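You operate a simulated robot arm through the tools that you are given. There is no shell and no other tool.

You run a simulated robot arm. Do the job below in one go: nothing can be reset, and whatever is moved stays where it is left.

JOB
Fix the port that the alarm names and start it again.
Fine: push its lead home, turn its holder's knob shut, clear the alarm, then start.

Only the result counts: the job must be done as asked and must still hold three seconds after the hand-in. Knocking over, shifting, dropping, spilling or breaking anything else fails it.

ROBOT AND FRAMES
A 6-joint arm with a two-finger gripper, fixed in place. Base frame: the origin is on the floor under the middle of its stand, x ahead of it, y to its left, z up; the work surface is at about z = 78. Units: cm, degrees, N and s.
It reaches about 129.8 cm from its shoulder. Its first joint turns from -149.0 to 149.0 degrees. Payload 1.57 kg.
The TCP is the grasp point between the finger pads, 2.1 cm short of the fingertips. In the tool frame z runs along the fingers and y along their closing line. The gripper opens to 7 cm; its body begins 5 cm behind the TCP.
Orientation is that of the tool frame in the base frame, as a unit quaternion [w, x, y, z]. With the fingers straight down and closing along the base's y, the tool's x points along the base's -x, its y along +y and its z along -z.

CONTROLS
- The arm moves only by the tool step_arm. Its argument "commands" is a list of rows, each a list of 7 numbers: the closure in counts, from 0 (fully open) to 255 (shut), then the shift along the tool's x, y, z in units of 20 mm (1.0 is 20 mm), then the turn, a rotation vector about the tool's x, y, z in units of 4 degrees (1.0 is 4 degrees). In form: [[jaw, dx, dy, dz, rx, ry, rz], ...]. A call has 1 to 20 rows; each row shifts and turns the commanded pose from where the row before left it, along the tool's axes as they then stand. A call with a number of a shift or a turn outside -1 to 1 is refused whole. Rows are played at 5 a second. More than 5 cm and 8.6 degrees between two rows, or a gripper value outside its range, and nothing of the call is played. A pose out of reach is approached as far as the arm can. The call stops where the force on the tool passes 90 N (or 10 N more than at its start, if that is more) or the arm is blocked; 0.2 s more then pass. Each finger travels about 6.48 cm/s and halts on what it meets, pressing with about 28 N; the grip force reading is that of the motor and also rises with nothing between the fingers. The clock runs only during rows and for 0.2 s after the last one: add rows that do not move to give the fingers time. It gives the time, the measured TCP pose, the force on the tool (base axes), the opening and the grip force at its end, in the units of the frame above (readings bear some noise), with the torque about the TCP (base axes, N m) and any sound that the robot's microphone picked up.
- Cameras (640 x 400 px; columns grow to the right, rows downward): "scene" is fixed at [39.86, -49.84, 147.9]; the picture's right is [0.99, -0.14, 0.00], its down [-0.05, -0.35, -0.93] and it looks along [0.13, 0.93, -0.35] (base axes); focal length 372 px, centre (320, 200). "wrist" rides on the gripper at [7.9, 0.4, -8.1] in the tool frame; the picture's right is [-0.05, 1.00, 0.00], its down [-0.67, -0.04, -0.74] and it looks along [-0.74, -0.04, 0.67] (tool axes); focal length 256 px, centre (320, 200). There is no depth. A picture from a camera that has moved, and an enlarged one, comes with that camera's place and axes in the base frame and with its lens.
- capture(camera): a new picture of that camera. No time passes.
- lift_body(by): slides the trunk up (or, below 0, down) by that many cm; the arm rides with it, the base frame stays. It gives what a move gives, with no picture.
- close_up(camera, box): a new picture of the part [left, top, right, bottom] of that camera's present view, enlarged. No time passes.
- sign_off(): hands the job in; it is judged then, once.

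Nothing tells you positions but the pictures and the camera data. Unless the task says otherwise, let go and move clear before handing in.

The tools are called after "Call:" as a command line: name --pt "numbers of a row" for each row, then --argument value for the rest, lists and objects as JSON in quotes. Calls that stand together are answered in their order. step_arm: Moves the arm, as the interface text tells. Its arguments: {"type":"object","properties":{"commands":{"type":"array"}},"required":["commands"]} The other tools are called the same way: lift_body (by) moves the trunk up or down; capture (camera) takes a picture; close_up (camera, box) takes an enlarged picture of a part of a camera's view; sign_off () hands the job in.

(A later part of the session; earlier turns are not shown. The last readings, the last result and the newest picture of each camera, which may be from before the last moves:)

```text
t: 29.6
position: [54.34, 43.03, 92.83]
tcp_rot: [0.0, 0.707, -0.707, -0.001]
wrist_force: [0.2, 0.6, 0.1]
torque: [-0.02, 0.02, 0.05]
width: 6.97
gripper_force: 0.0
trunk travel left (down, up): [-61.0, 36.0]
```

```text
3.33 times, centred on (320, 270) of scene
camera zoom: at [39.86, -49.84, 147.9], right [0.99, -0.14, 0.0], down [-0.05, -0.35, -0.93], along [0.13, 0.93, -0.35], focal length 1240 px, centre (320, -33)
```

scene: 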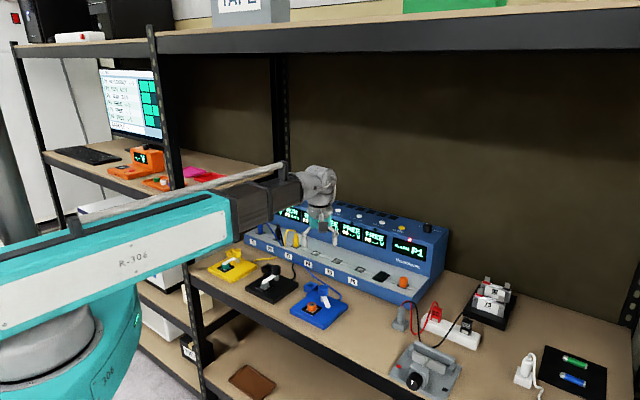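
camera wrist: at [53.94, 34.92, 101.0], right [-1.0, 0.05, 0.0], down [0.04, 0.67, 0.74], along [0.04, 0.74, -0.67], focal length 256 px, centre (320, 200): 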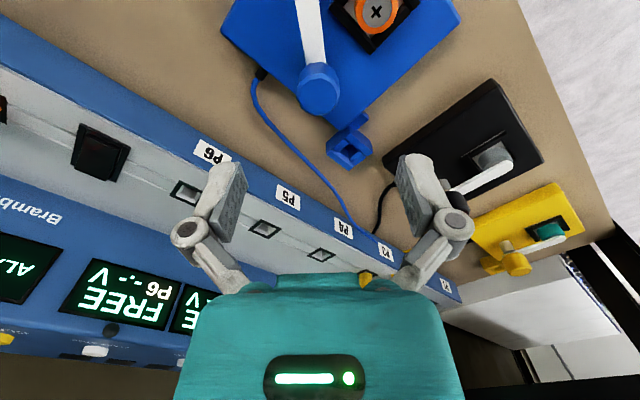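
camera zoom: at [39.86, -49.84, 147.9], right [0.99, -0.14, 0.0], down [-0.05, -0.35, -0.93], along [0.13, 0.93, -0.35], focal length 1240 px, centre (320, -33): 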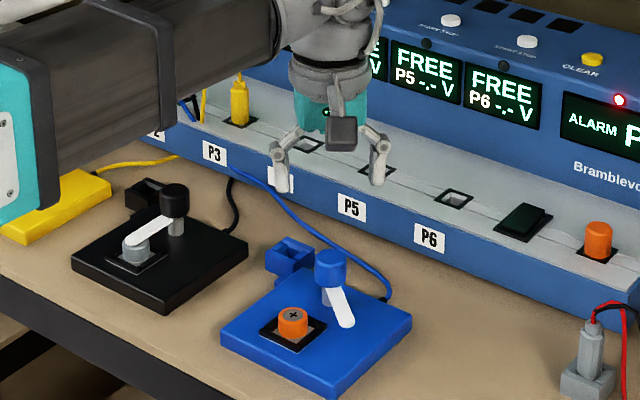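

The refined knob centre is (54.44, 42.78) with a 2.8 cm diameter. I'll make a small correction and lower to grip height.

Call:
step_arm --pt "0 0.07 -0.05 0 0 0 0" --pt "0 0 0 0 0 0 0"

Call:
lift_body --by -6

Call:
capture --camera "wrist"

Call:
close_up --camera "scene" --box '[270, 220, 370, 330]'

```text
t: 30.1
position: [54.45, 42.78, 92.9]
tcp_rot: [0.0, 0.707, -0.707, 0.0]
wrist_force: [0.6, -0.3, -0.6]
torque: [0.03, 0.02, 0.01]
width: 7.01
gripper_force: 0.1
trunk travel left (down, up): [-61.0, 36.0]
```

```text
t: 31.1
position: [54.42, 42.89, 86.79]
tcp_rot: [0.0, 0.707, -0.707, 0.0]
wrist_force: [0.4, -0.4, 0.4]
torque: [0.01, -0.01, -0.01]
width: 6.98
gripper_force: 0.1
trunk travel left (down, up): [-55.0, 42.0]
```

```text
taken
camera wrist: at [54.05, 34.76, 95.0], right [-1.0, 0.05, 0.0], down [0.04, 0.67, 0.74], along [0.04, 0.74, -0.67], focal length 256 px, centre (320, 200)
```

wrist: 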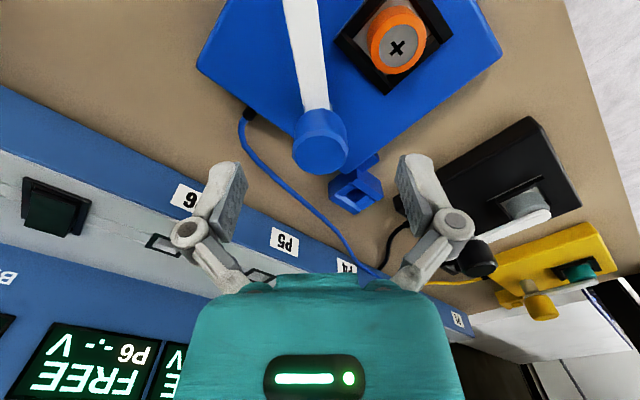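

```text
3.64 times, centred on (320, 275) of scene
camera zoom: at [39.86, -49.84, 147.9], right [0.99, -0.14, 0.0], down [-0.05, -0.35, -0.93], along [0.13, 0.93, -0.35], focal length 1353 px, centre (320, -73)
```

zoom: 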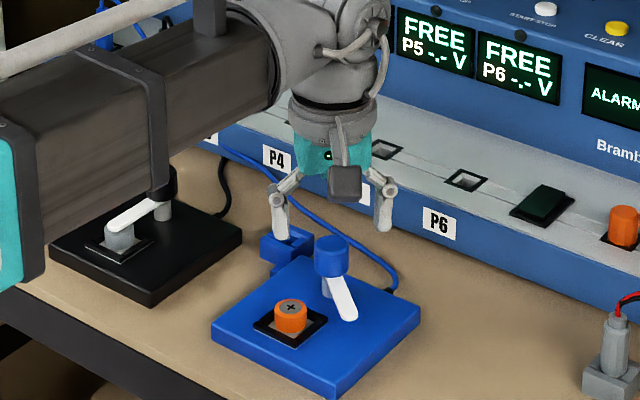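

Call:
close_up --camera "wrist" --box '[260, 80, 380, 200]'

Call:
close_up --camera "scene" --box '[295, 255, 355, 315]'

```text
3.33 times, centred on (320, 140) of wrist
camera zoom: at [54.05, 34.76, 95.0], right [-1.0, 0.05, 0.0], down [0.04, 0.67, 0.74], along [0.04, 0.74, -0.67], focal length 853 px, centre (320, 400)
```

zoom: 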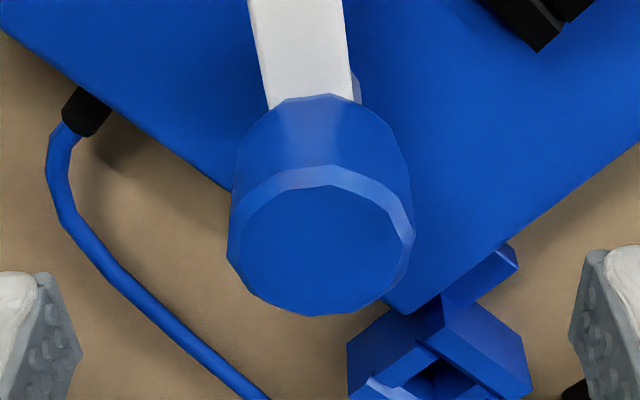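

```text
6.67 times, centred on (325, 285) of scene
camera zoom: at [39.86, -49.84, 147.9], right [0.99, -0.14, 0.0], down [-0.05, -0.35, -0.93], along [0.13, 0.93, -0.35], focal length 2480 px, centre (287, -367)
```

zoom: 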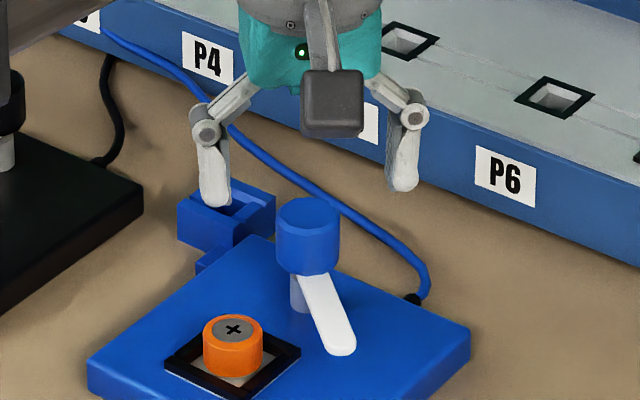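

The centring holds in both views. I'll lower to TCP z of about 84.3, which leaves the fingertips clear of the plate.

Call:
lift_body --by -2.5

Call:
close_up --camera "scene" --box '[280, 235, 360, 325]'

Call:
capture --camera "wrist"

```text
t: 31.9
position: [54.41, 42.86, 84.34]
tcp_rot: [-0.001, -0.707, 0.707, 0.0]
wrist_force: [0.7, 0.6, -0.5]
torque: [-0.01, -0.02, 0.0]
width: 6.99
gripper_force: 0.0
trunk travel left (down, up): [-52.5, 44.5]
```

```text
4.44 times, centred on (320, 280) of scene
camera zoom: at [39.86, -49.84, 147.9], right [0.99, -0.14, 0.0], down [-0.05, -0.35, -0.93], along [0.13, 0.93, -0.35], focal length 1653 px, centre (320, -156)
```

zoom: 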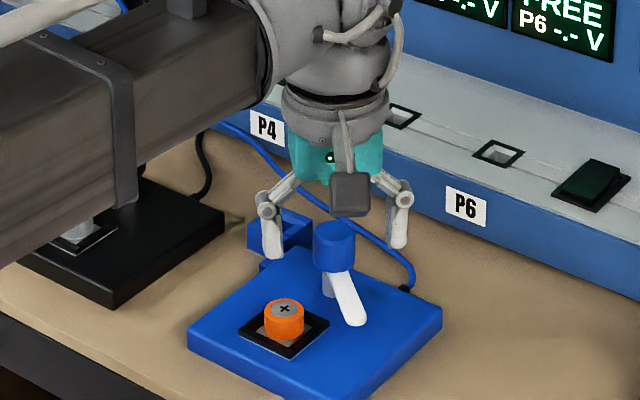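

```text
taken
camera wrist: at [54.05, 34.76, 92.49], right [-1.0, 0.05, 0.0], down [0.04, 0.67, 0.74], along [0.04, 0.74, -0.67], focal length 256 px, centre (320, 200)
```

wrist: 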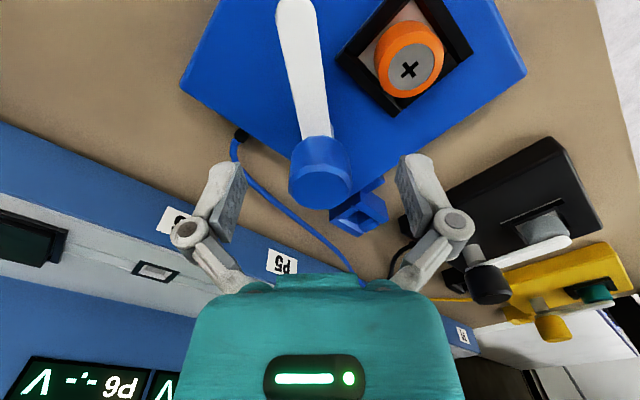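

The fingers straddle the knob with the lever passing out between them. I'll close slowly and check for side load.

Call:
step_arm --pt "60 0 0 0 0 0 0" --pt "100 0 0 0 0 0 0" --pt "125 0 0 0 0 0 0" --pt "135 0 0 0 0 0 0" --pt "142 0 0 0 0 0 0" --pt "148 0 0 0 0 0 0"

Call:
capture --camera "wrist"

```text
t: 33.3
position: [54.45, 42.86, 84.35]
tcp_rot: [-0.001, 0.707, -0.707, 0.0]
wrist_force: [0.5, 0.0, -1.2]
torque: [-0.01, 0.03, -0.02]
width: 2.93
gripper_force: 0.1
trunk travel left (down, up): [-52.5, 44.5]
```

```text
taken
camera wrist: at [54.06, 34.77, 92.49], right [-1.0, 0.05, 0.0], down [0.04, 0.67, 0.74], along [0.04, 0.74, -0.67], focal length 256 px, centre (320, 200)
```

wrist: 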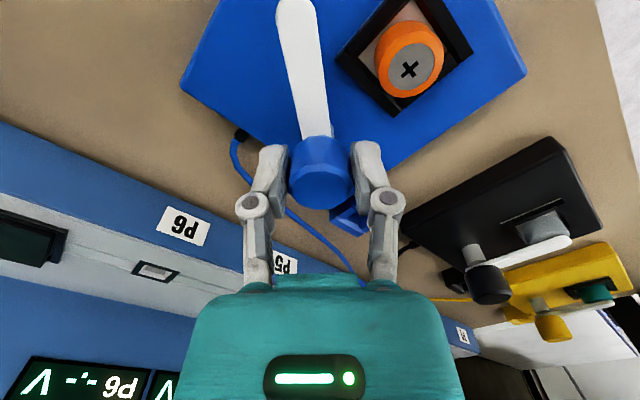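

Call:
step_arm --pt "151 0 0 0 0 0 0" --pt "154 0 0 0 0 0 0" --pt "157 0 0 0 0 0 0" --pt "160 0 0 0 0 0 0" --pt "163 0 0 0 0 0 0"

Call:
close_up --camera "wrist" --box '[230, 60, 410, 240]'

```text
t: 34.5
position: [54.5, 42.75, 84.33]
tcp_rot: [0.0, 0.707, -0.707, 0.0]
wrist_force: [2.3, 0.5, 2.1]
torque: [-0.11, -0.07, 0.03]
width: 2.88
gripper_force: 32.3
trunk travel left (down, up): [-52.5, 44.5]
```

```text
2.22 times, centred on (320, 150) of wrist
camera zoom: at [54.07, 34.77, 92.5], right [-1.0, 0.05, 0.0], down [0.04, 0.67, 0.74], along [0.04, 0.74, -0.67], focal length 569 px, centre (320, 311)
```

zoom: 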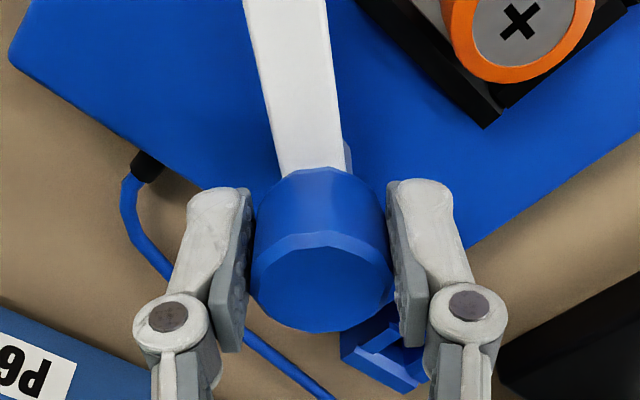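

I have a good grip on the knob with only a small side load. I'll turn it clockwise as seen from above (positive tool z) a little and check the torque.

Call:
step_arm --pt "165 0 0 0 0 0 0.7" --pt "165 0 0 0 0 0 0.7" --pt "165 0 0 0 0 0 0.7" --pt "165 0 0 0 0 0 0"

Call:
close_up --camera "scene" --box '[280, 235, 360, 325]'

Call:
capture --camera "wrist"

```text
t: 35.5
position: [54.3, 42.96, 84.35]
tcp_rot: [-0.001, -0.653, 0.758, 0.0]
wrist_force: [-3.3, 0.5, -1.3]
torque: [0.26, -0.12, 0.05]
width: 2.84
gripper_force: 32.7
trunk travel left (down, up): [-52.5, 44.5]
```

```text
4.44 times, centred on (320, 280) of scene
camera zoom: at [39.86, -49.84, 147.9], right [0.99, -0.14, 0.0], down [-0.05, -0.35, -0.93], along [0.13, 0.93, -0.35], focal length 1653 px, centre (320, -156)
```

zoom: 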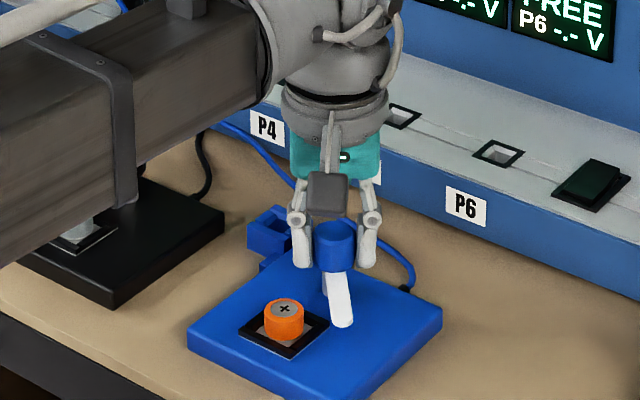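

```text
taken
camera wrist: at [52.87, 34.92, 92.5], right [-0.98, 0.2, 0.0], down [0.13, 0.65, 0.74], along [0.15, 0.73, -0.67], focal length 256 px, centre (320, 200)
```

wrist: 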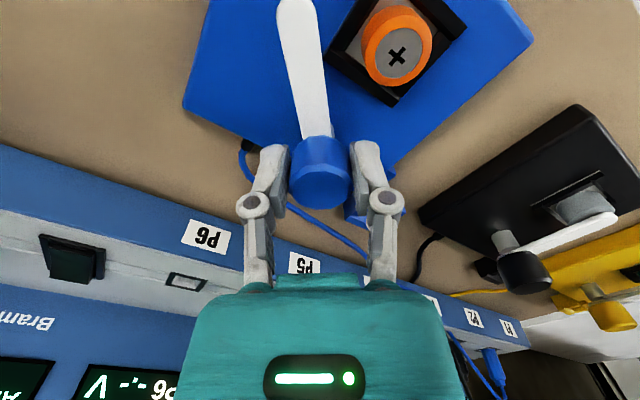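

The lever turns with the fingers and the holder plate hasn't moved. I'll keep turning.

Call:
step_arm --pt "165 0 0 0 0 0 0.7" --pt "165 0 0 0 0 0 0.7" --pt "165 0 0 0 0 0 0.7" --pt "165 0 0 0 0 0 0.7" --pt "165 0 0 0 0 0 0.7" --pt "165 0 0 0 0 0 0.7" --pt "165 0 0 0 0 0 0.7" --pt "165 0 0 0 0 0 0.7" --pt "165 0 0 0 0 0 0"

Call:
close_up --camera "scene" --box '[280, 235, 360, 325]'

Call:
capture --camera "wrist"

```text
t: 37.5
position: [54.37, 42.87, 84.38]
tcp_rot: [-0.001, -0.494, 0.87, -0.001]
wrist_force: [-19.3, 0.5, -12.9]
torque: [0.05, 0.14, 0.07]
width: 2.82
gripper_force: 32.1
trunk travel left (down, up): [-52.5, 44.5]
```

```text
4.44 times, centred on (320, 280) of scene
camera zoom: at [39.86, -49.84, 147.9], right [0.99, -0.14, 0.0], down [-0.05, -0.35, -0.93], along [0.13, 0.93, -0.35], focal length 1653 px, centre (320, -156)
```

zoom: 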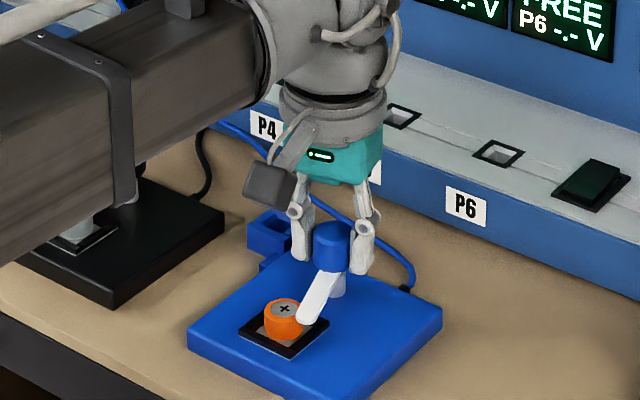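

```text
taken
camera wrist: at [49.92, 36.16, 92.51], right [-0.83, 0.56, 0.0], down [0.37, 0.55, 0.74], along [0.41, 0.62, -0.67], focal length 256 px, centre (320, 200)
```

wrist: 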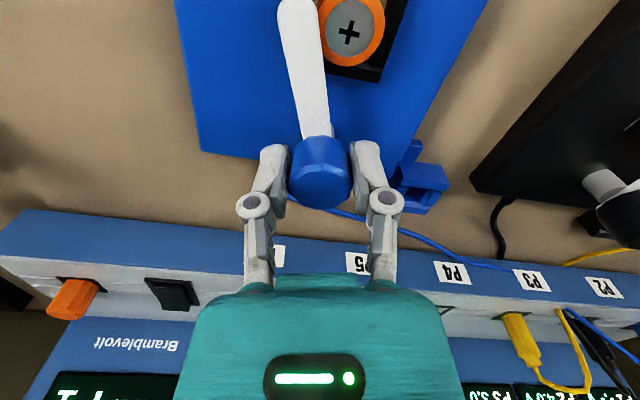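

The lever now overlaps the edge of the cell and the holder hasn't shifted, but a side load of about 19 N has built up. I'll open the fingers slightly to relieve it, re-check the centring, and grip again.

Call:
step_arm --pt "150 0 0 0 0 0 0" --pt "135 0 0 0 0 0 0" --pt "120 0 0 0 0 0 0" --pt "120 0 0 0 0 0 0"

Call:
capture --camera "wrist"

Call:
close_up --camera "wrist" --box '[230, 60, 410, 240]'

Call:
close_up --camera "scene" --box '[280, 235, 360, 325]'

```text
t: 38.5
position: [54.43, 42.85, 84.29]
tcp_rot: [0.001, -0.494, 0.869, -0.001]
wrist_force: [-0.4, -0.6, -0.5]
torque: [-0.02, 0.01, 0.02]
width: 3.73
gripper_force: 0.0
trunk travel left (down, up): [-52.5, 44.5]
```

```text
taken
camera wrist: at [50.06, 36.1, 92.5], right [-0.83, 0.56, 0.0], down [0.37, 0.55, 0.74], along [0.42, 0.62, -0.67], focal length 256 px, centre (320, 200)
```

wrist: 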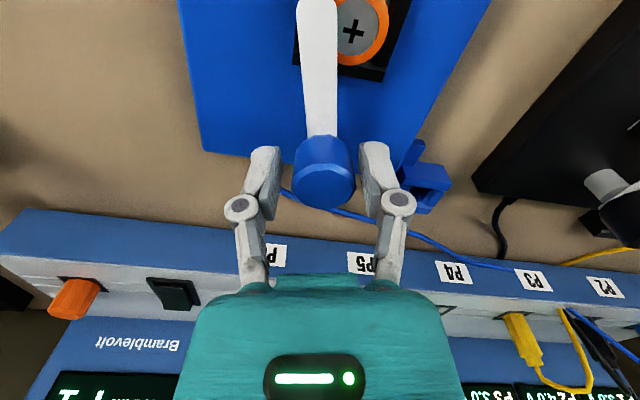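

```text
2.22 times, centred on (320, 150) of wrist
camera zoom: at [50.06, 36.1, 92.5], right [-0.83, 0.56, 0.0], down [0.37, 0.55, 0.74], along [0.42, 0.62, -0.67], focal length 569 px, centre (320, 311)
```

zoom: 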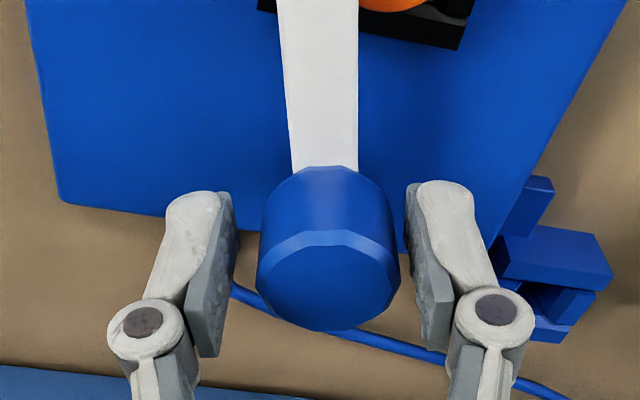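

```text
4.44 times, centred on (320, 280) of scene
camera zoom: at [39.86, -49.84, 147.9], right [0.99, -0.14, 0.0], down [-0.05, -0.35, -0.93], along [0.13, 0.93, -0.35], focal length 1653 px, centre (320, -156)
```

zoom: 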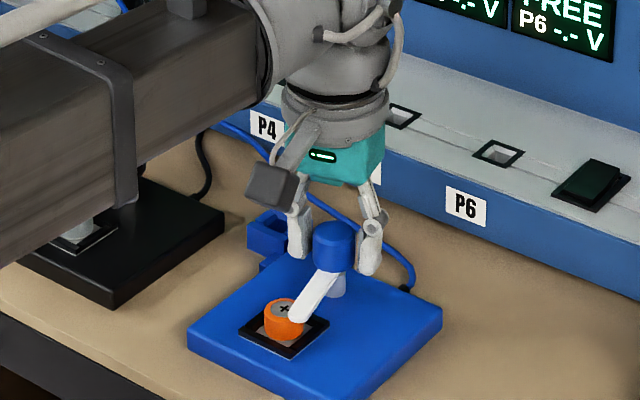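

After release the lever is at about −122°, and it needs to reach about −135.6° to sit over the cell. I'll nudge the TCP onto the knob axis, grip again and turn the last part.

Call:
step_arm --pt "120 0.085 0.055 0 0 0 0" --pt "120 0 0 0 0 0 0" --pt "140 0 0 0 0 0 0" --pt "148 0 0 0 0 0 0" --pt "153 0 0 0 0 0 0" --pt "158 0 0 0 0 0 0" --pt "163 0 0 0 0 0 0"

Call:
capture --camera "wrist"

```text
t: 40.1
position: [54.29, 42.68, 84.4]
tcp_rot: [0.0, -0.494, 0.87, 0.0]
wrist_force: [-1.5, 0.7, 1.8]
torque: [0.11, 0.11, 0.0]
width: 2.82
gripper_force: 31.9
trunk travel left (down, up): [-52.5, 44.5]
```

```text
taken
camera wrist: at [49.83, 36.01, 92.5], right [-0.83, 0.56, 0.0], down [0.37, 0.55, 0.74], along [0.42, 0.62, -0.67], focal length 256 px, centre (320, 200)
```

wrist: 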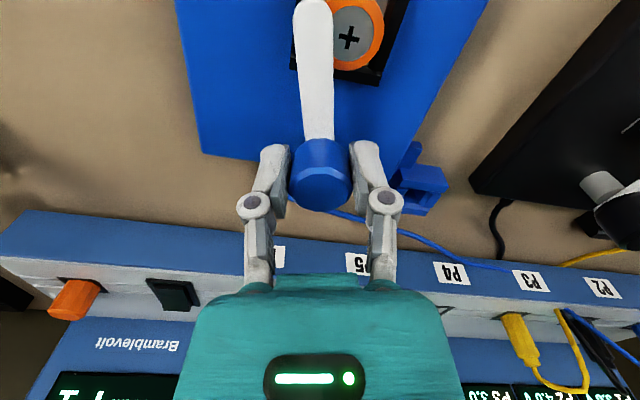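

Call:
step_arm --pt "165 0 0 0 0 0 0.6" --pt "165 0 0 0 0 0 0.6" --pt "165 0 0 0 0 0 0.6" --pt "165 0 0 0 0 0 0.6" --pt "165 0 0 0 0 0 0"

Call:
capture --camera "wrist"

Call:
close_up --camera "scene" --box '[280, 235, 360, 325]'

```text
t: 41.3
position: [54.25, 42.79, 84.29]
tcp_rot: [0.0, -0.419, 0.908, 0.001]
wrist_force: [-14.6, 7.3, -5.0]
torque: [0.72, 0.01, 0.09]
width: 2.82
gripper_force: 32.0
trunk travel left (down, up): [-52.5, 44.5]
```

```text
taken
camera wrist: at [48.74, 36.88, 92.5], right [-0.73, 0.69, 0.0], down [0.46, 0.48, 0.74], along [0.51, 0.54, -0.67], focal length 256 px, centre (320, 200)
```

wrist: 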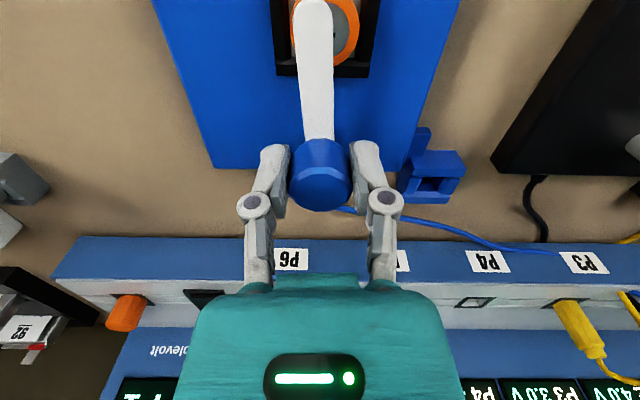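

```text
4.44 times, centred on (320, 280) of scene
camera zoom: at [39.86, -49.84, 147.9], right [0.99, -0.14, 0.0], down [-0.05, -0.35, -0.93], along [0.13, 0.93, -0.35], focal length 1653 px, centre (320, -156)
```

zoom: 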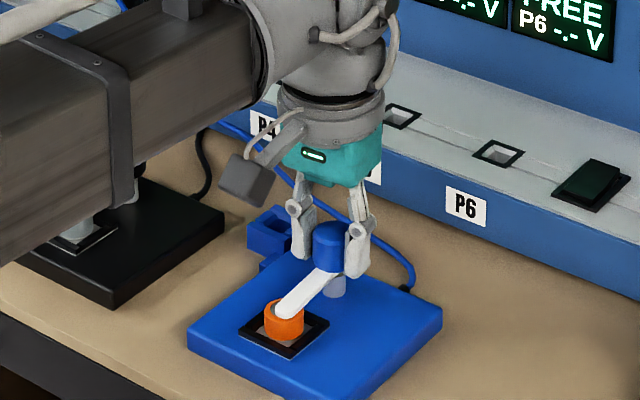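

The small side load shows the grip sits about 0.25 cm off the knob axis along tool x. I'll relieve and release, correct that offset, and look at the lever again.

Call:
step_arm --pt "163 0 0.018 0 0 0 0" --pt "150 0 0 0 0 0 0" --pt "135 0 0 0 0 0 0" --pt "120 0 0 0 0 0 0" --pt "120 -0.12 0 0 0 0 0" --pt "120 0 0 0 0 0 0"

Call:
capture --camera "wrist"

Call:
close_up --camera "wrist" --box '[250, 0, 390, 220]'

Call:
close_up --camera "scene" --box '[290, 265, 350, 315]'

```text
t: 42.7
position: [54.44, 43.04, 84.29]
tcp_rot: [0.0, -0.42, 0.908, 0.0]
wrist_force: [-0.5, 0.0, -0.3]
torque: [0.0, -0.03, 0.02]
width: 3.7
gripper_force: 0.0
trunk travel left (down, up): [-52.5, 44.5]
```

```text
taken
camera wrist: at [49.02, 37.05, 92.49], right [-0.73, 0.69, 0.0], down [0.46, 0.48, 0.74], along [0.51, 0.54, -0.67], focal length 256 px, centre (320, 200)
```

wrist: 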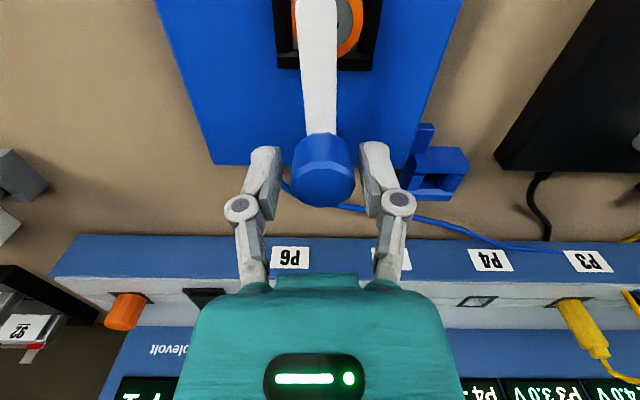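

```text
1.82 times, centred on (320, 110) of wrist
camera zoom: at [49.02, 37.05, 92.49], right [-0.73, 0.69, 0.0], down [0.46, 0.48, 0.74], along [0.51, 0.54, -0.67], focal length 465 px, centre (320, 364)
```

zoom: 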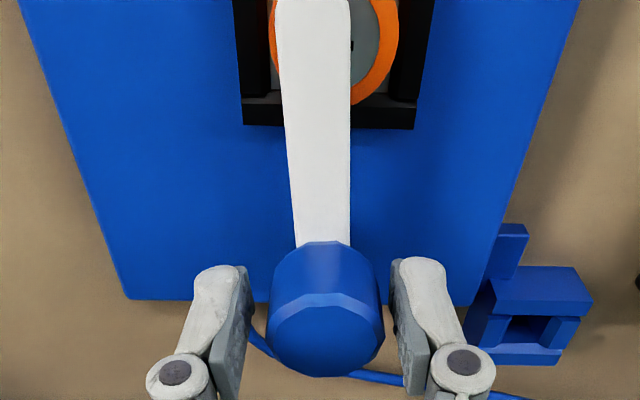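

```text
8.00 times, centred on (320, 290) of scene
camera zoom: at [39.86, -49.84, 147.9], right [0.99, -0.14, 0.0], down [-0.05, -0.35, -0.93], along [0.13, 0.93, -0.35], focal length 2976 px, centre (320, -520)
```

zoom: 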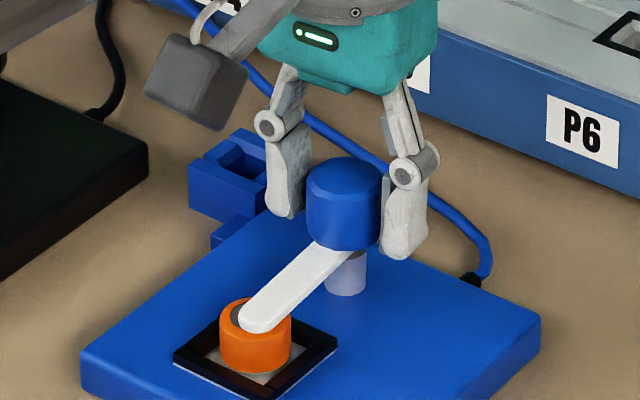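

The lever is at about −132° and needs roughly 3–4° more to line up with the cell and the plate edges. I'll re-centre, grip and turn that last bit.

Call:
step_arm --pt "120 0 0.06 0 0 0 0" --pt "140 0 0 0 0 0 0" --pt "148 0 0 0 0 0 0" --pt "153 0 0 0 0 0 0" --pt "158 0 0 0 0 0 0" --pt "163 0 0 0 0 0 0"

Call:
step_arm --pt "165 0 0 0 0 0 0.5" --pt "165 0 0 0 0 0 0.45" --pt "165 0 0 0 0 0 0"

Call:
capture --camera "wrist"

Call:
close_up --camera "wrist" --box '[250, 0, 390, 220]'

Call:
close_up --camera "scene" --box '[290, 265, 350, 315]'

```text
t: 44.1
position: [54.37, 43.02, 84.29]
tcp_rot: [0.0, -0.419, 0.908, -0.001]
wrist_force: [0.6, 1.0, 2.4]
torque: [-0.11, 0.03, 0.01]
width: 2.82
gripper_force: 31.7
trunk travel left (down, up): [-52.5, 44.5]
```

```text
t: 44.9
position: [54.38, 43.07, 84.33]
tcp_rot: [0.0, -0.389, 0.921, 0.0]
wrist_force: [-0.4, -2.2, -0.7]
torque: [0.09, -0.17, -0.04]
width: 2.84
gripper_force: 31.5
trunk travel left (down, up): [-52.5, 44.5]
```

```text
taken
camera wrist: at [48.55, 37.51, 92.5], right [-0.68, 0.73, 0.0], down [0.49, 0.45, 0.74], along [0.55, 0.5, -0.67], focal length 256 px, centre (320, 200)
```

wrist: 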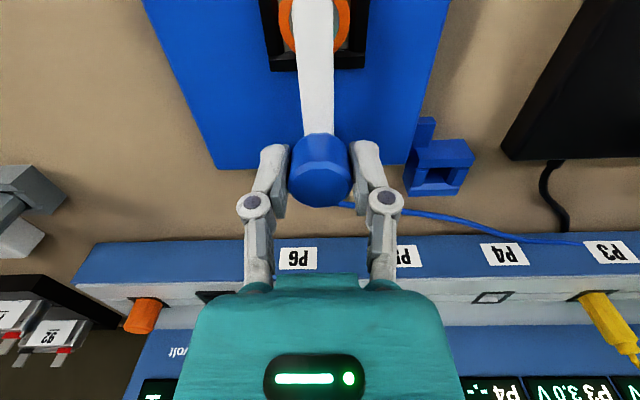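

```text
1.82 times, centred on (320, 110) of wrist
camera zoom: at [48.55, 37.51, 92.5], right [-0.68, 0.73, 0.0], down [0.49, 0.45, 0.74], along [0.55, 0.5, -0.67], focal length 465 px, centre (320, 364)
```

zoom: 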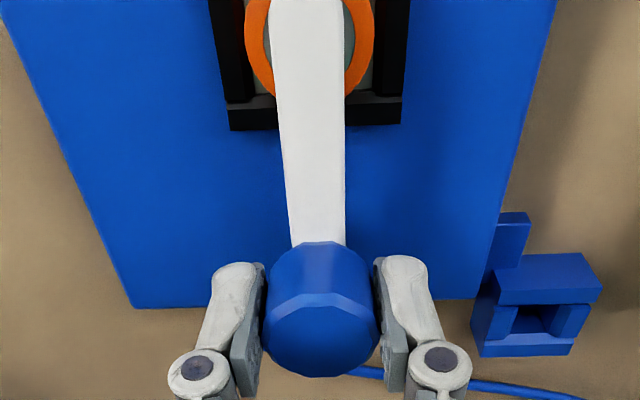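

```text
8.00 times, centred on (320, 290) of scene
camera zoom: at [39.86, -49.84, 147.9], right [0.99, -0.14, 0.0], down [-0.05, -0.35, -0.93], along [0.13, 0.93, -0.35], focal length 2976 px, centre (320, -520)
```

zoom: 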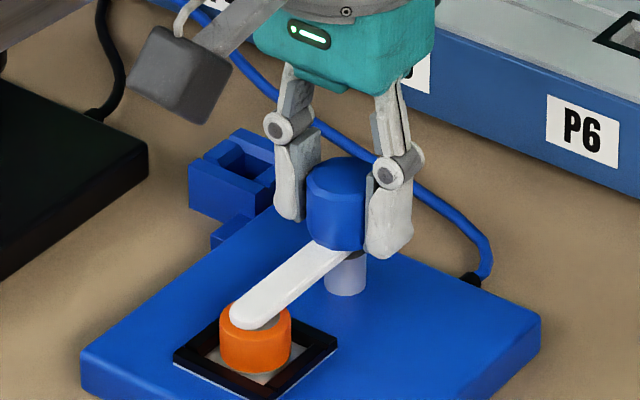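

The lever now lies centred over the cell and the side load is near zero. I'll check whether P1's display has changed before letting go.

Call:
close_up --camera "scene" --box '[240, 180, 450, 310]'

Call:
close_up --camera "scene" --box '[90, 60, 190, 180]'

```text
3.05 times, centred on (345, 245) of scene
camera zoom: at [39.86, -49.84, 147.9], right [0.99, -0.14, 0.0], down [-0.05, -0.35, -0.93], along [0.13, 0.93, -0.35], focal length 1134 px, centre (244, 63)
```

zoom: 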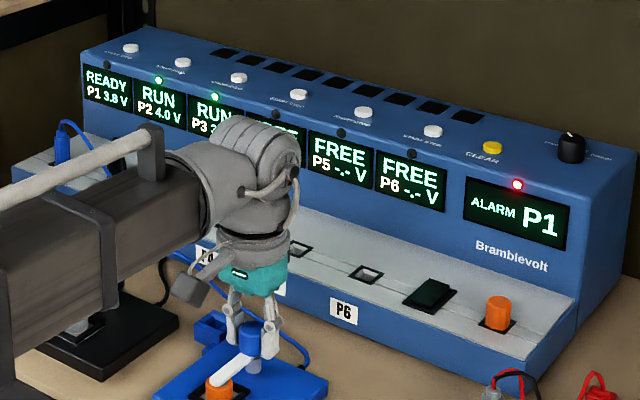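

```text
3.33 times, centred on (140, 120) of scene
camera zoom: at [39.86, -49.84, 147.9], right [0.99, -0.14, 0.0], down [-0.05, -0.35, -0.93], along [0.13, 0.93, -0.35], focal length 1240 px, centre (920, 467)
```

zoom: 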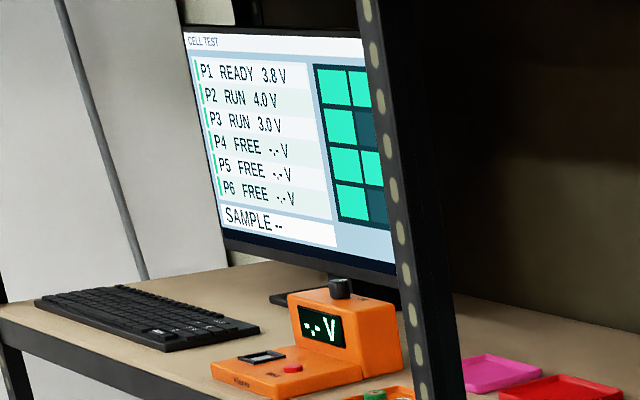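

P1 now reads READY 3.8 V, so both the lead and the holder are fixed. I'll release the knob carefully and rise clear of it.

Call:
step_arm --pt "155 0 0 0 0 0 0" --pt "145 0 0 0 0 0 0" --pt "130 0 0 0 0 0 0" --pt "100 0 0 0 0 0 0" --pt "50 0 0 0 0 0 0" --pt "0 0 0 0 0 0 0" --pt "0 0 0 0 0 0 0"

Call:
lift_body --by 4

Call:
lift_body --by 16

Call:
close_up --camera "scene" --box '[240, 180, 450, 310]'

Call:
close_up --camera "scene" --box '[280, 275, 360, 325]'

Call:
capture --camera "wrist"

```text
t: 46.5
position: [54.39, 43.02, 84.4]
tcp_rot: [0.001, -0.389, 0.921, 0.0]
wrist_force: [0.3, -0.2, -0.3]
torque: [-0.06, 0.0, 0.0]
width: 7.0
gripper_force: 0.1
trunk travel left (down, up): [-52.5, 44.5]
```

```text
t: 47.3
position: [54.37, 43.14, 88.32]
tcp_rot: [0.0, -0.389, 0.921, 0.0]
wrist_force: [-0.1, 0.1, 0.6]
torque: [0.04, 0.0, 0.01]
width: 7.01
gripper_force: 0.2
trunk travel left (down, up): [-56.5, 40.5]
```

```text
t: 49.1
position: [54.36, 43.05, 104.32]
tcp_rot: [0.001, -0.39, 0.921, 0.0]
wrist_force: [0.3, -0.8, 0.1]
torque: [0.0, 0.0, -0.05]
width: 7.02
gripper_force: 0.0
trunk travel left (down, up): [-72.5, 24.5]
```

```text
3.05 times, centred on (345, 245) of scene
camera zoom: at [39.86, -49.84, 147.9], right [0.99, -0.14, 0.0], down [-0.05, -0.35, -0.93], along [0.13, 0.93, -0.35], focal length 1134 px, centre (244, 63)
```

zoom: 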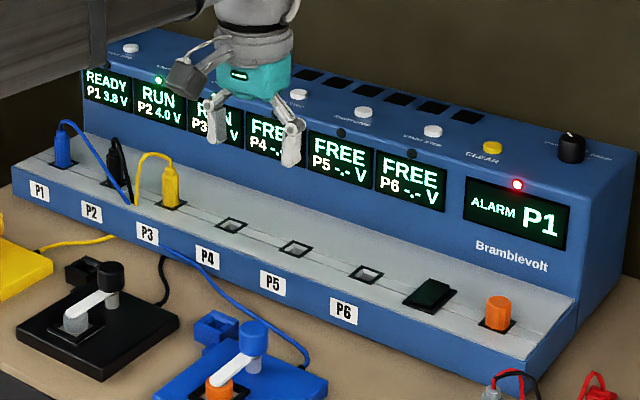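

```text
8.00 times, centred on (320, 300) of scene
camera zoom: at [39.86, -49.84, 147.9], right [0.99, -0.14, 0.0], down [-0.05, -0.35, -0.93], along [0.13, 0.93, -0.35], focal length 2976 px, centre (320, -600)
```

zoom: 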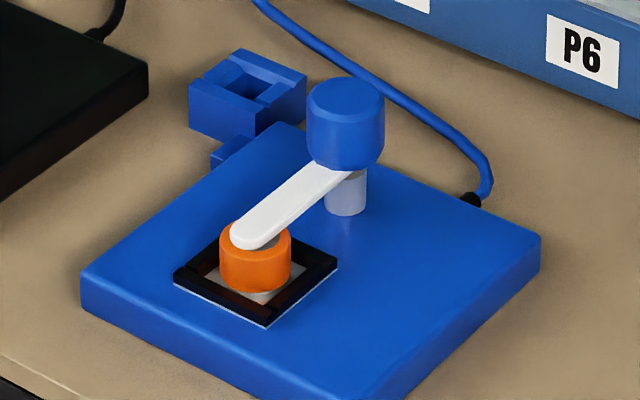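

```text
taken
camera wrist: at [48.55, 37.54, 112.49], right [-0.68, 0.73, 0.0], down [0.49, 0.45, 0.74], along [0.55, 0.51, -0.67], focal length 256 px, centre (320, 200)
```

wrist: 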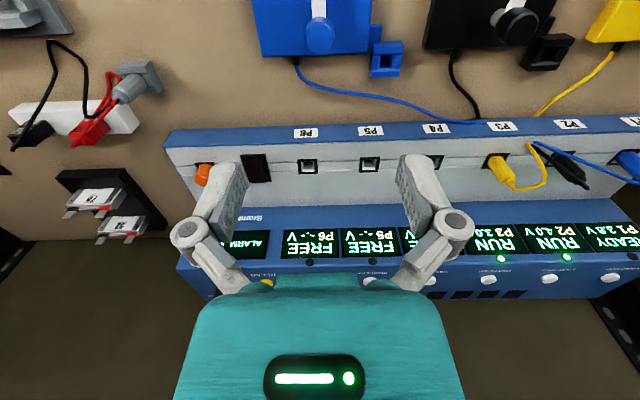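

The lever stayed over the cell and nothing else moved. Now I'll close the fingers and travel above the unit toward CLEAR, near (82.6, 57.9, 95), staying well above the top.

Call:
step_arm --pt "120 -0.843 -0.356 0 0 0 0" --pt "255 -0.843 -0.356 0 0 0 0" --pt "255 -0.843 -0.356 0 0 0 0" --pt "255 -0.843 -0.356 0 0 0 0" --pt "255 -0.843 -0.356 0 0 0 0" --pt "255 -0.843 -0.356 0 0 0 0" --pt "255 -0.843 -0.356 0 0 0 0" --pt "255 -0.843 -0.356 0 0 0 0" --pt "255 -0.843 -0.356 0 0 0 0" --pt "255 -0.843 -0.356 0 0 0 0" --pt "255 -0.843 -0.356 0 0 0 0" --pt "255 -0.843 -0.356 0 0 0 0" --pt "255 -0.843 -0.356 0 0 0 0" --pt "255 -0.843 -0.356 0 0 0 0" --pt "255 0 0 0 0 0 0"

Call:
capture --camera "wrist"

Call:
capture --camera "scene"

```text
t: 52.3
position: [78.13, 53.06, 104.41]
tcp_rot: [-0.001, -0.389, 0.921, 0.0]
wrist_force: [-1.1, 0.2, 0.2]
torque: [0.03, 0.0, 0.0]
width: 0.0
gripper_force: 27.8
trunk travel left (down, up): [-72.5, 24.5]
```

```text
taken
camera wrist: at [72.26, 47.53, 112.49], right [-0.68, 0.73, 0.0], down [0.49, 0.45, 0.74], along [0.55, 0.51, -0.67], focal length 256 px, centre (320, 200)
```

wrist: 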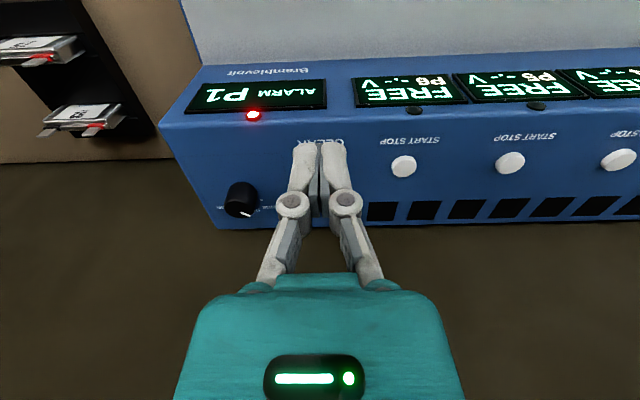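

```text
taken
```

scene: 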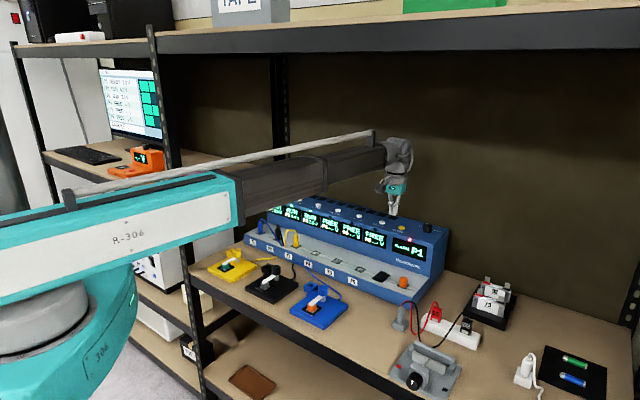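

The closed fingers hide CLEAR. I'll back off 4 cm along tool x so the wrist camera can see it, and measure it precisely.

Call:
step_arm --pt "255 1 0 0 0 0 0" --pt "255 1 0 0 0 0 0" --pt "255 0 0 0 0 0 0"

Call:
capture --camera "wrist"

Call:
close_up --camera "wrist" --box '[200, 60, 440, 210]'

Call:
close_up --camera "scene" --box '[350, 170, 460, 270]'

```text
t: 53.1
position: [75.22, 50.17, 104.36]
tcp_rot: [0.0, -0.389, 0.921, 0.0]
wrist_force: [-0.7, -1.0, -0.3]
torque: [0.02, 0.03, -0.01]
width: 0.01
gripper_force: 27.7
trunk travel left (down, up): [-72.5, 24.5]
```

```text
taken
camera wrist: at [69.38, 44.58, 112.49], right [-0.68, 0.73, 0.0], down [0.49, 0.45, 0.74], along [0.55, 0.51, -0.67], focal length 256 px, centre (320, 200)
```

wrist: 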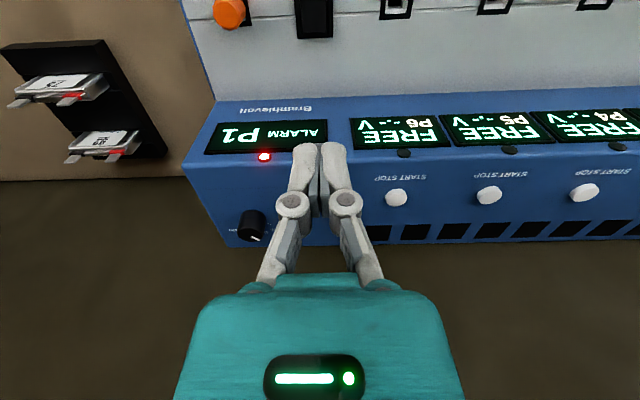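

```text
2.67 times, centred on (320, 135) of wrist
camera zoom: at [69.38, 44.58, 112.49], right [-0.68, 0.73, 0.0], down [0.49, 0.45, 0.74], along [0.55, 0.51, -0.67], focal length 683 px, centre (320, 373)
```

zoom: 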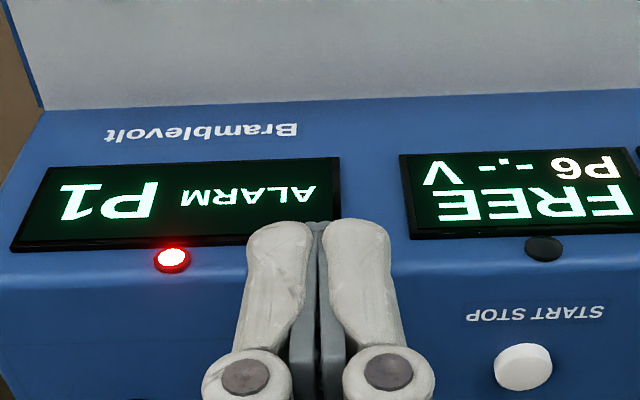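

```text
4.00 times, centred on (405, 220) of scene
camera zoom: at [39.86, -49.84, 147.9], right [0.99, -0.14, 0.0], down [-0.05, -0.35, -0.93], along [0.13, 0.93, -0.35], focal length 1488 px, centre (-20, 120)
```

zoom: 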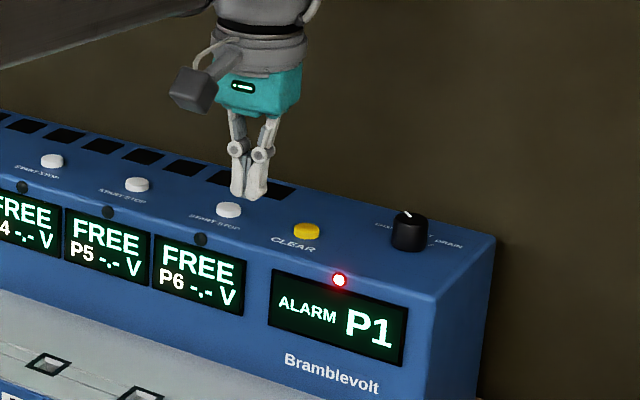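

Call:
step_arm --pt "255 -1 1 0 0 0 0" --pt "255 -1 1 0 0 0 0" --pt "255 0 1 0 0 0 0" --pt "255 0 0.5 0 0 0 0" --pt "255 0 0 0 0 0 0"

Call:
capture --camera "wrist"

Call:
close_up --camera "wrist" --box '[140, 80, 340, 230]'

```text
t: 54.3
position: [72.92, 57.86, 104.21]
tcp_rot: [0.0, -0.389, 0.921, 0.001]
wrist_force: [-0.7, 0.1, -0.5]
torque: [-0.01, 0.0, 0.02]
width: 0.01
gripper_force: 28.1
trunk travel left (down, up): [-72.5, 24.5]
```

```text
taken
camera wrist: at [67.2, 52.39, 112.48], right [-0.68, 0.73, 0.0], down [0.49, 0.45, 0.74], along [0.55, 0.51, -0.67], focal length 256 px, centre (320, 200)
```

wrist: 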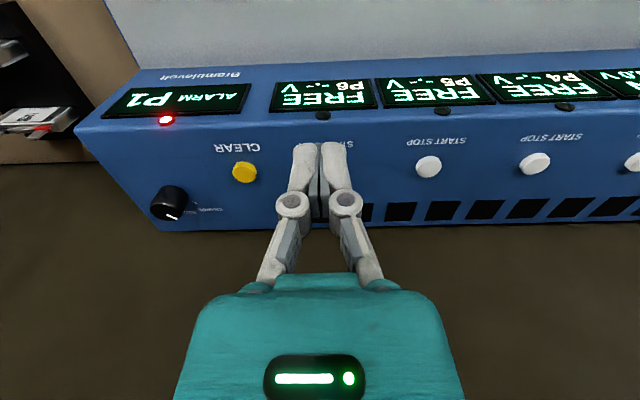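

```text
2.67 times, centred on (240, 155) of wrist
camera zoom: at [67.2, 52.39, 112.48], right [-0.68, 0.73, 0.0], down [0.49, 0.45, 0.74], along [0.55, 0.51, -0.67], focal length 683 px, centre (533, 320)
```

zoom: 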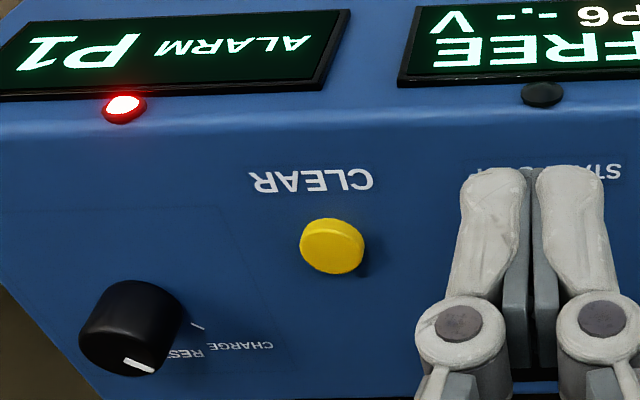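

CLEAR is at about (83.1, 57.8), top z about 95.4. I'll move directly above it and check in the scene view.

Call:
step_arm --pt "255 -0.885 -0.91 0 0 0 0" --pt "255 -0.885 -0.91 0 0 0 0" --pt "255 -0.885 -0.91 0 0 0 0" --pt "255 -0.885 -0.91 0 0 0 0" --pt "255 0 0 0 0 0 0"

Call:
lift_body --by -4.5

Call:
close_up --camera "scene" --box '[350, 170, 460, 270]'

Call:
capture --camera "wrist"

```text
t: 55.5
position: [83.27, 57.98, 104.3]
tcp_rot: [0.0, -0.39, 0.921, -0.001]
wrist_force: [0.1, 0.0, 0.4]
torque: [-0.02, -0.02, -0.02]
width: 0.0
gripper_force: 28.1
trunk travel left (down, up): [-72.5, 24.5]
```

```text
t: 56.4
position: [83.06, 57.92, 99.95]
tcp_rot: [0.0, -0.389, 0.921, 0.0]
wrist_force: [-0.3, 0.2, 0.2]
torque: [-0.02, 0.01, 0.02]
width: 0.0
gripper_force: 28.2
trunk travel left (down, up): [-68.0, 29.0]
```

```text
4.00 times, centred on (405, 220) of scene
camera zoom: at [39.86, -49.84, 147.9], right [0.99, -0.14, 0.0], down [-0.05, -0.35, -0.93], along [0.13, 0.93, -0.35], focal length 1488 px, centre (-20, 120)
```

zoom: 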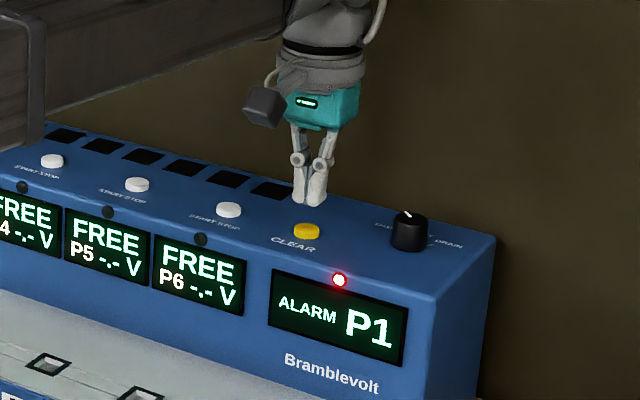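

```text
taken
camera wrist: at [77.39, 52.39, 108.0], right [-0.68, 0.73, 0.0], down [0.49, 0.45, 0.74], along [0.55, 0.51, -0.67], focal length 256 px, centre (320, 200)
```

wrist: 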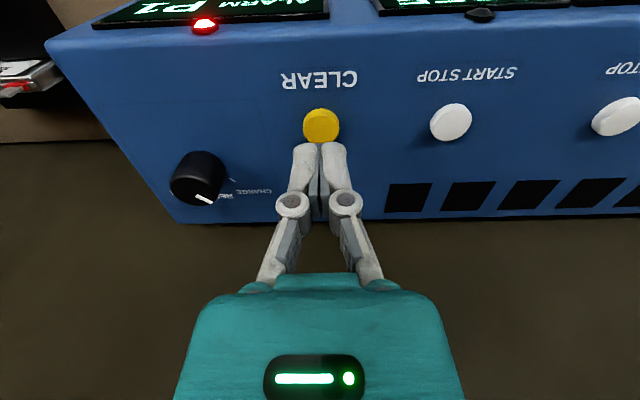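

The fingertips are lined up over CLEAR, with about 2.4 cm to go. I'll lower in stages and press gently.

Call:
lift_body --by -2.0

Call:
lift_body --by -0.3

Call:
close_up --camera "scene" --box '[350, 170, 460, 270]'

```text
t: 57.1
position: [83.18, 57.92, 97.83]
tcp_rot: [0.0, -0.389, 0.921, 0.0]
wrist_force: [0.2, 0.6, 0.2]
torque: [-0.01, 0.02, 0.02]
width: 0.0
gripper_force: 27.8
trunk travel left (down, up): [-66.0, 31.0]
```

```text
t: 57.6
position: [83.21, 57.97, 97.45]
tcp_rot: [0.0, -0.389, 0.921, 0.0]
wrist_force: [-0.4, 0.2, 0.0]
torque: [0.03, 0.02, -0.02]
width: 0.0
gripper_force: 27.5
trunk travel left (down, up): [-65.7, 31.3]
```

```text
4.00 times, centred on (405, 220) of scene
camera zoom: at [39.86, -49.84, 147.9], right [0.99, -0.14, 0.0], down [-0.05, -0.35, -0.93], along [0.13, 0.93, -0.35], focal length 1488 px, centre (-20, 120)
```

zoom: 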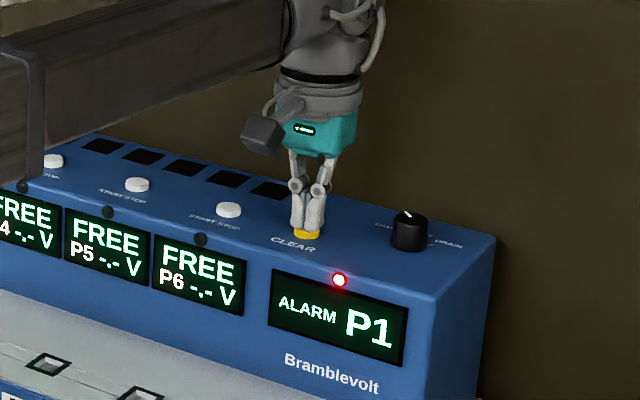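

Call:
lift_body --by -0.2

Call:
lift_body --by -0.15

Call:
close_up --camera "scene" --box '[350, 170, 460, 270]'

```text
t: 58.1
position: [83.19, 57.9, 97.38]
tcp_rot: [0.0, -0.389, 0.921, 0.0]
wrist_force: [-0.4, 0.9, 0.4]
torque: [-0.01, -0.02, 0.0]
width: 0.61
gripper_force: 29.2
trunk travel left (down, up): [-65.5, 31.5]
```

```text
t: 58.6
position: [83.2, 57.95, 97.19]
tcp_rot: [-0.001, -0.389, 0.921, 0.0]
wrist_force: [0.9, 0.0, 1.9]
torque: [0.05, 0.0, -0.01]
width: 0.61
gripper_force: 28.3
trunk travel left (down, up): [-65.3, 31.7]
heard: click
```

```text
4.00 times, centred on (405, 220) of scene
camera zoom: at [39.86, -49.84, 147.9], right [0.99, -0.14, 0.0], down [-0.05, -0.35, -0.93], along [0.13, 0.93, -0.35], focal length 1488 px, centre (-20, 120)
```

zoom: 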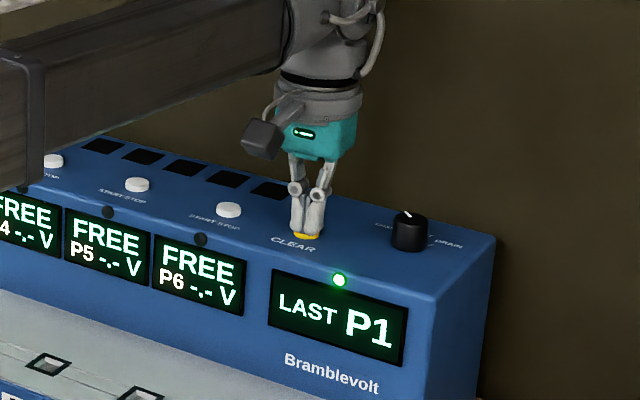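

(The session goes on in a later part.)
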